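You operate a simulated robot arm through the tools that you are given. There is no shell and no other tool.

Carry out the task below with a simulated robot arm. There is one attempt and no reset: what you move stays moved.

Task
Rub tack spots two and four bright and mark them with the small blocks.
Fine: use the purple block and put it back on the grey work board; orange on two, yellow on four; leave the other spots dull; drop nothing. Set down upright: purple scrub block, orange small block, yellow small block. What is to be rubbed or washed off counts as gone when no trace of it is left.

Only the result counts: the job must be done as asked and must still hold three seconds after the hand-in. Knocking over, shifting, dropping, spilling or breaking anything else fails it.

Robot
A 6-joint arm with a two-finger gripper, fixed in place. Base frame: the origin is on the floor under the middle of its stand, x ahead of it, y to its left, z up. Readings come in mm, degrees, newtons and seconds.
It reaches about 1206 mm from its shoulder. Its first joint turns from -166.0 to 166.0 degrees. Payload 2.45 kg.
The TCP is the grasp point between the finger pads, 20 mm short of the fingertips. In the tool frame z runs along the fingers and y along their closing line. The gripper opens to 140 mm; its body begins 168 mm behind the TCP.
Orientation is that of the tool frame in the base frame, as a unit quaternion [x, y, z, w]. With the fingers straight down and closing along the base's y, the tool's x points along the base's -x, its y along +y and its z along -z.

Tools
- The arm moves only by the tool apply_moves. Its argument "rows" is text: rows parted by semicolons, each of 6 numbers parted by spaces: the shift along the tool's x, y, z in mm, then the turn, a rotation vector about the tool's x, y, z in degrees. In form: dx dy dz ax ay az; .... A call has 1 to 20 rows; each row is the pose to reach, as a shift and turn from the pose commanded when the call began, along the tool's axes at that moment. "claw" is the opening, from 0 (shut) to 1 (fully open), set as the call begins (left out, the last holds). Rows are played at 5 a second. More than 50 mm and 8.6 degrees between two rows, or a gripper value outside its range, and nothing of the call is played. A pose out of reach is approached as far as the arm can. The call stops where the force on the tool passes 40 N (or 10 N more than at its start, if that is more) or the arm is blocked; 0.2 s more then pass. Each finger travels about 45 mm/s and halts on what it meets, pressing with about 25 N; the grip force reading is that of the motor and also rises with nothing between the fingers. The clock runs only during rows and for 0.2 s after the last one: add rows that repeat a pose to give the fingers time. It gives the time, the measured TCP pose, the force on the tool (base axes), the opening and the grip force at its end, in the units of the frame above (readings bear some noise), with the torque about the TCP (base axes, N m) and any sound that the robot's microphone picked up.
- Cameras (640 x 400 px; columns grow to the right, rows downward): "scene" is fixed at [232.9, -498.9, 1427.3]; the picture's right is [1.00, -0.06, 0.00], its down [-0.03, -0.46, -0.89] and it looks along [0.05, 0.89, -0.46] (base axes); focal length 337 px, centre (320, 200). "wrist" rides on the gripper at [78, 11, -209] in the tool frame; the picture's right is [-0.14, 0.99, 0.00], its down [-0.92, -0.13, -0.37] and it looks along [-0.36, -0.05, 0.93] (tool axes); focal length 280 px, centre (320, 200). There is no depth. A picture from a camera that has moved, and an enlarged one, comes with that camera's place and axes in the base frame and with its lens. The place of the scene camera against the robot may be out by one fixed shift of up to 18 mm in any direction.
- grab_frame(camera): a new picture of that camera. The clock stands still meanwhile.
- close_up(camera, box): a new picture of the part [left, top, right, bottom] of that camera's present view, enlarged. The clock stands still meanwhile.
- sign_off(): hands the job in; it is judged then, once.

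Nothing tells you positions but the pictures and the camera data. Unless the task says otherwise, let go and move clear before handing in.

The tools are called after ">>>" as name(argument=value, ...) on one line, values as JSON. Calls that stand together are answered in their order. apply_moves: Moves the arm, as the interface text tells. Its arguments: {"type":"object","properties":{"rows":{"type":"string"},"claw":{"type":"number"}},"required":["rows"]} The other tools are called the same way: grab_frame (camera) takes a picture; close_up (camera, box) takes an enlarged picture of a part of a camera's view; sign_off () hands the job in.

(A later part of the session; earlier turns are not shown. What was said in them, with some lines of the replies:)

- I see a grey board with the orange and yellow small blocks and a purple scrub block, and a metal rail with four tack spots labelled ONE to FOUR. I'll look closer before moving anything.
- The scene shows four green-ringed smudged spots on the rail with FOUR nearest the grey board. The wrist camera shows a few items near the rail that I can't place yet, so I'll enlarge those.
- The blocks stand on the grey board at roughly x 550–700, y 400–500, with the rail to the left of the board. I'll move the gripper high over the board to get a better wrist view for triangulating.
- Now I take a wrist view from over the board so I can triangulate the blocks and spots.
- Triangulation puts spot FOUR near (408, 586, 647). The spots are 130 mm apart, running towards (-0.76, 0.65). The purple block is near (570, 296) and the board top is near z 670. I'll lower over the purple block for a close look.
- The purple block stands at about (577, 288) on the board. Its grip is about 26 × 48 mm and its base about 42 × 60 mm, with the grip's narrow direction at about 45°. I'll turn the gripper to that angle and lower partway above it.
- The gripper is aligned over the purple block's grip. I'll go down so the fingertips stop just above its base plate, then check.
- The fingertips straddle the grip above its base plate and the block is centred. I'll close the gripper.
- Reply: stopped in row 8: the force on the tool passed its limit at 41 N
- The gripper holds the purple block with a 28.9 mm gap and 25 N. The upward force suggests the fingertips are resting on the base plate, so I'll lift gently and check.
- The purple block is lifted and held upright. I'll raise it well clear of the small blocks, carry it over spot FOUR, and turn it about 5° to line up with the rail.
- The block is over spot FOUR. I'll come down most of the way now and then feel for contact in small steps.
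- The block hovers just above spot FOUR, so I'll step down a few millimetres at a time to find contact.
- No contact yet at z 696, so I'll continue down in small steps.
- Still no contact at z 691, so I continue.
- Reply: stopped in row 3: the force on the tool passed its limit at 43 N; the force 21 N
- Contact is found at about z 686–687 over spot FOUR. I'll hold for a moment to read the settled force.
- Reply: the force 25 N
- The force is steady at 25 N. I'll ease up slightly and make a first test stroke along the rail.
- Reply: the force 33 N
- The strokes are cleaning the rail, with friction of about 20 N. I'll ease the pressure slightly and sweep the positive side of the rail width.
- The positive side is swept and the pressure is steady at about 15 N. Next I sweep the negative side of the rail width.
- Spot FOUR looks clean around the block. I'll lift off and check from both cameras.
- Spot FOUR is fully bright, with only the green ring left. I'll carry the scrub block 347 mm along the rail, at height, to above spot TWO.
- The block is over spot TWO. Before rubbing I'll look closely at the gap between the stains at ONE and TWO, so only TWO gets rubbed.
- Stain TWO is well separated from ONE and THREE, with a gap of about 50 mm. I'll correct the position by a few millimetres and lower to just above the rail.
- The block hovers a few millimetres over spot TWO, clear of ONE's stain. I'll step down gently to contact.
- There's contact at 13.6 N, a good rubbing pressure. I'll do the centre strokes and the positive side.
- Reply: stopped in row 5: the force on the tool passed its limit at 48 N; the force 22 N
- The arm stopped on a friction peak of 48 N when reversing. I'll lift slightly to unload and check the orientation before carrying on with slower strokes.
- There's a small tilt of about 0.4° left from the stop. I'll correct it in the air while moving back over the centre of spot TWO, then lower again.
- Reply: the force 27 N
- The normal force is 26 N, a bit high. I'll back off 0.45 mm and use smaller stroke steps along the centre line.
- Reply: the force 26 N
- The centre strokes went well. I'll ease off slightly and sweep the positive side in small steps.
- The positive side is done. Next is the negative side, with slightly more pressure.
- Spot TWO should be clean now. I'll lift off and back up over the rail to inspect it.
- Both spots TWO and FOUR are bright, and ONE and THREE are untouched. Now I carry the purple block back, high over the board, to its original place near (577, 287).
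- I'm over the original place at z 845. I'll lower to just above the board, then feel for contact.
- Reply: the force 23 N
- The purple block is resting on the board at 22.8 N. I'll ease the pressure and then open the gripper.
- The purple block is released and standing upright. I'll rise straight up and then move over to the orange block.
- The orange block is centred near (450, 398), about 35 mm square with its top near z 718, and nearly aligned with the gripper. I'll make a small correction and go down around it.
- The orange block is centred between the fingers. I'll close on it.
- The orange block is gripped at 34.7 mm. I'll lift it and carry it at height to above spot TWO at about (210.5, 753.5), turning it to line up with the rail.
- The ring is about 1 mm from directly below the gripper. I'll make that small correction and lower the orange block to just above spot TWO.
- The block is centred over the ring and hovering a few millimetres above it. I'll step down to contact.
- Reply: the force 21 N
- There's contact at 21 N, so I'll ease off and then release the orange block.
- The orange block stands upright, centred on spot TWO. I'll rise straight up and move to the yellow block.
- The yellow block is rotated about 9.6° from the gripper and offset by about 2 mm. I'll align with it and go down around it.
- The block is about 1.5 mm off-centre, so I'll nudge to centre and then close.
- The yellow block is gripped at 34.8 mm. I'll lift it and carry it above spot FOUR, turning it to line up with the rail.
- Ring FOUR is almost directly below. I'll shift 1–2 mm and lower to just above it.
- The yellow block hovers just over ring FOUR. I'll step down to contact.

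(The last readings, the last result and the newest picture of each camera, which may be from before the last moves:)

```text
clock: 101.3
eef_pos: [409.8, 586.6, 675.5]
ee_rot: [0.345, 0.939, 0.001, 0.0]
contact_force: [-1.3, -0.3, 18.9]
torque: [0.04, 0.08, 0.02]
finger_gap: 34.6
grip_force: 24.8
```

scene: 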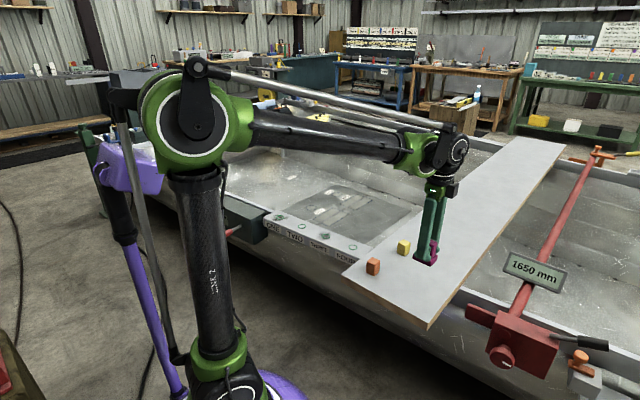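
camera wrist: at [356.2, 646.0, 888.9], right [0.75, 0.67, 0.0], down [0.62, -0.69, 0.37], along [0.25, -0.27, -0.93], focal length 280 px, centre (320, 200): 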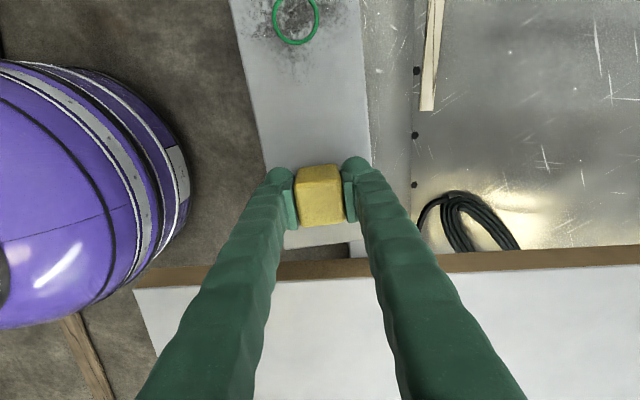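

There's contact at 19 N, so I'll ease off and then release the yellow block.

>>> apply_moves(rows="0 0 -0.4 0 0 0; 0 0 -0.4 0 0 0; 0 0 -0.4 0 0 0")

>>> apply_moves(rows="0 0 -0.1 0 0 0; 0 0 -0.1 0 0 0; 0 0 -0.1 0 0 0; 0 0 -0.1 0 0 0; 0 0 -0.1 0 0 0; 0 0 -0.1 0 0 0", claw=0.6)

>>> close_up(camera="scene", box=[326, 220, 390, 260])

>>> close_up(camera="wrist", box=[208, 120, 432, 260])

```text
clock: 102.1
eef_pos: [410.1, 586.4, 675.2]
ee_rot: [0.345, 0.939, 0.001, 0.0]
contact_force: [-0.5, 0.4, -0.3]
torque: [-0.02, -0.04, -0.01]
finger_gap: 35.0
grip_force: 25.1
```

```text
clock: 103.5
eef_pos: [410.7, 587.2, 675.5]
ee_rot: [0.345, 0.939, 0.001, 0.001]
contact_force: [-0.5, -0.4, 0.6]
torque: [-0.01, 0.0, 0.0]
finger_gap: 84.3
grip_force: 0.0
```

```text
10.00 times, centred on (358, 240) of scene
camera zoom: at [232.9, -498.9, 1427.3], right [1.0, -0.06, 0.0], down [-0.03, -0.46, -0.89], along [0.05, 0.89, -0.46], focal length 3369 px, centre (-60, -200)
```

zoom: 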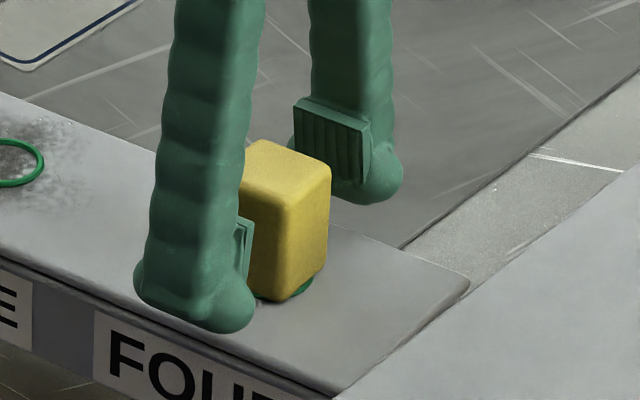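

```text
2.86 times, centred on (320, 190) of wrist
camera zoom: at [357.7, 646.6, 883.4], right [0.75, 0.67, 0.0], down [0.62, -0.69, 0.37], along [0.25, -0.27, -0.93], focal length 801 px, centre (320, 229)
```

zoom: 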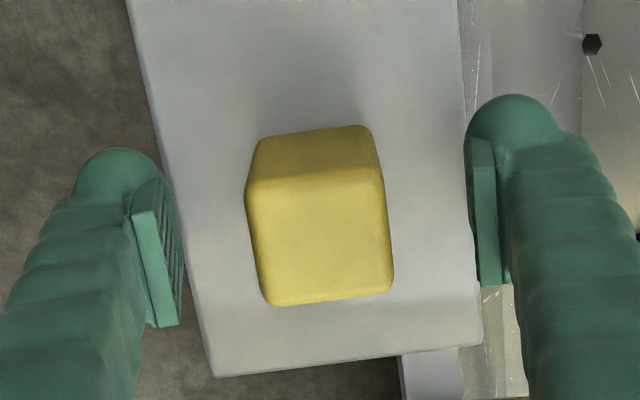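

The yellow block stands upright on spot FOUR. I'll rise straight up, move clear, and then inspect everything.

>>> apply_moves(rows="0 0 -15 0 0 0; 0 0 -45 0 0 0; 0 0 -85 0 0 0; 0 0 -125 0 0 0; 0 0 -165 0 0 0; 0 0 -200 0 0 0; -30 20 -220 0 0 0; -65 40 -240 0 0 0; -100 60 -250 0 0 0; -100 60 -250 0 0 0")

>>> grab_frame(camera="scene")

>>> grab_frame(camera="wrist")

>>> close_up(camera="scene", box=[250, 195, 378, 275])

>>> close_up(camera="scene", box=[360, 220, 488, 300])

```text
clock: 105.7
eef_pos: [523.1, 567.3, 923.8]
ee_rot: [0.344, 0.939, 0.001, 0.0]
contact_force: [0.3, -1.0, -0.2]
torque: [0.02, 0.01, 0.0]
finger_gap: 84.2
grip_force: 0.1
```

```text
taken
```

scene: 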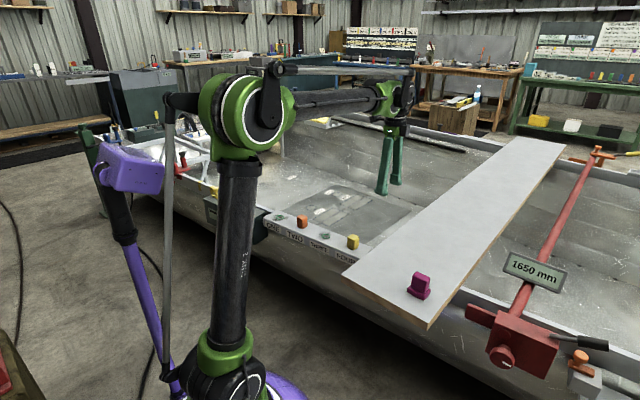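

```text
taken
camera wrist: at [470.1, 626.9, 1132.5], right [0.75, 0.67, 0.0], down [0.62, -0.69, 0.37], along [0.25, -0.27, -0.93], focal length 280 px, centre (320, 200)
```

wrist: 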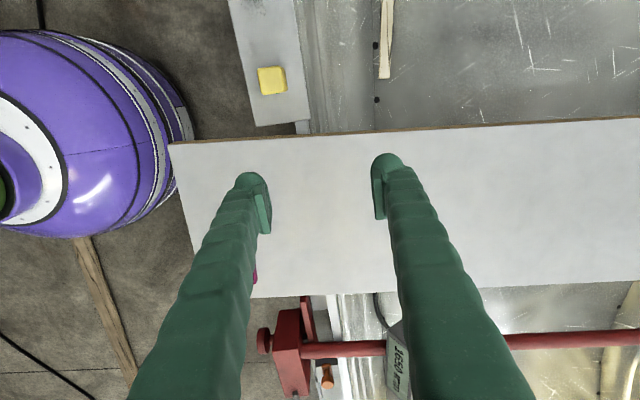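

```text
5.00 times, centred on (314, 235) of scene
camera zoom: at [232.9, -498.9, 1427.3], right [1.0, -0.06, 0.0], down [-0.03, -0.46, -0.89], along [0.05, 0.89, -0.46], focal length 1685 px, centre (350, 25)
```

zoom: 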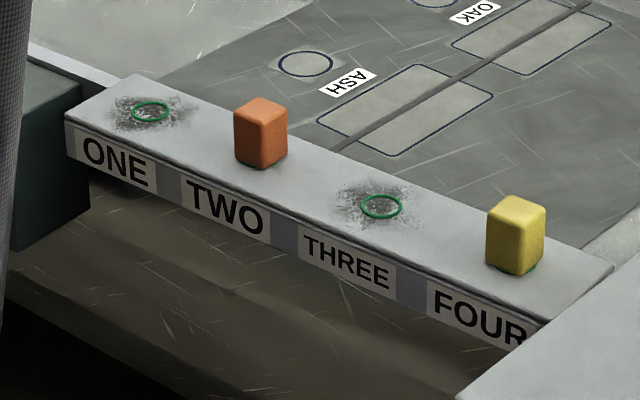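

```text
5.00 times, centred on (424, 260) of scene
camera zoom: at [232.9, -498.9, 1427.3], right [1.0, -0.06, 0.0], down [-0.03, -0.46, -0.89], along [0.05, 0.89, -0.46], focal length 1685 px, centre (-200, -100)
```

zoom: 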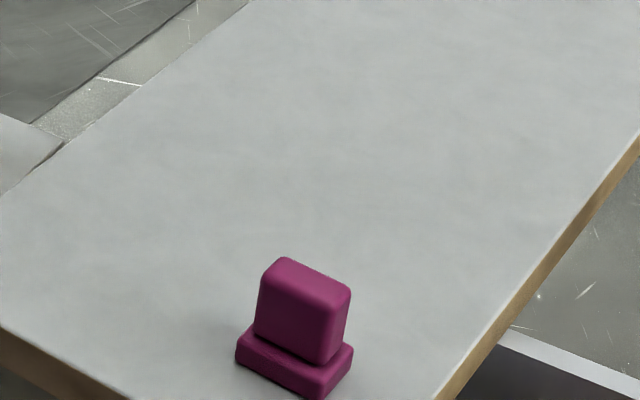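

Everything is in place. I'll take one last high-zoom look around spots TWO and FOUR for faint leftover traces.

>>> close_up(camera="scene", box=[272, 205, 336, 245])

>>> close_up(camera="scene", box=[322, 228, 386, 268])

>>> close_up(camera="wrist", box=[210, 0, 338, 140])

```text
10.00 times, centred on (304, 225) of scene
camera zoom: at [232.9, -498.9, 1427.3], right [1.0, -0.06, 0.0], down [-0.03, -0.46, -0.89], along [0.05, 0.89, -0.46], focal length 3369 px, centre (480, -50)
```

zoom: 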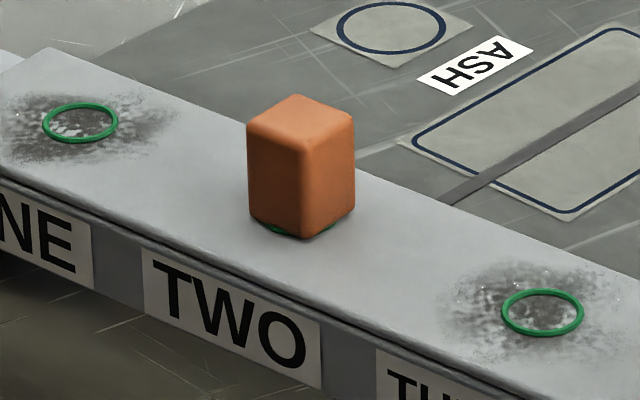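

```text
10.00 times, centred on (354, 248) of scene
camera zoom: at [232.9, -498.9, 1427.3], right [1.0, -0.06, 0.0], down [-0.03, -0.46, -0.89], along [0.05, 0.89, -0.46], focal length 3369 px, centre (-20, -280)
```

zoom: 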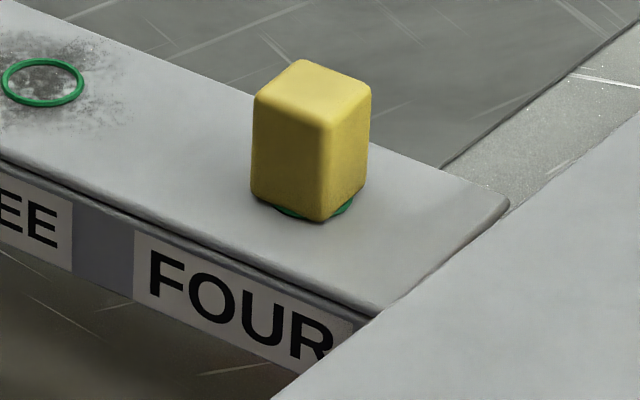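

```text
2.86 times, centred on (274, 70) of wrist
camera zoom: at [470.1, 626.9, 1132.5], right [0.75, 0.67, 0.0], down [0.62, -0.69, 0.37], along [0.25, -0.27, -0.93], focal length 801 px, centre (451, 571)
```

zoom: 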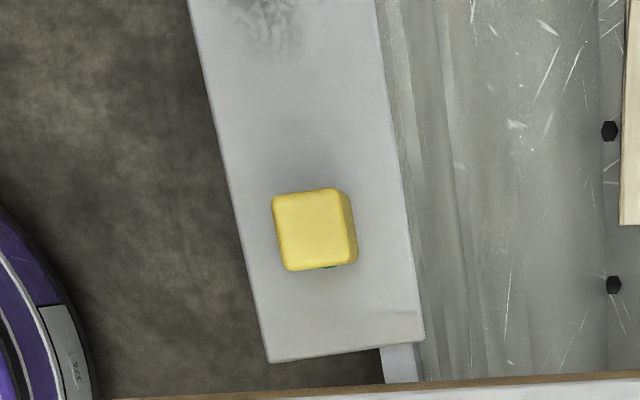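

Spots TWO and FOUR are fully bright, with orange standing on TWO and yellow on FOUR. ONE and THREE are still dull, the purple block is upright on the grey board, and the arm is clear. I'm handing in.

>>> sign_off()

```text
The job is handed in.
```

The job is handed in, with everything done as asked as far as the cameras show; I haven't been told the verdict.

- **Rubbed spots:** two and four were rubbed with the purple block. Only the green rings were left when I checked them, before marking them and again at the end.
- **Markers:** the orange block stands upright on two and the yellow block upright on four. Yellow sits perhaps 1–2 mm off the ring's centre.
- **Other spots:** one and three were not touched and are still dull.
- **Purple block:** it is back on the grey board where it started, standing upright.

Nothing was dropped or knocked over. While I was rubbing spot two, friction stopped the arm once, so I lifted off, straightened the block and finished with smaller strokes. The gripper is empty and clear of everything.
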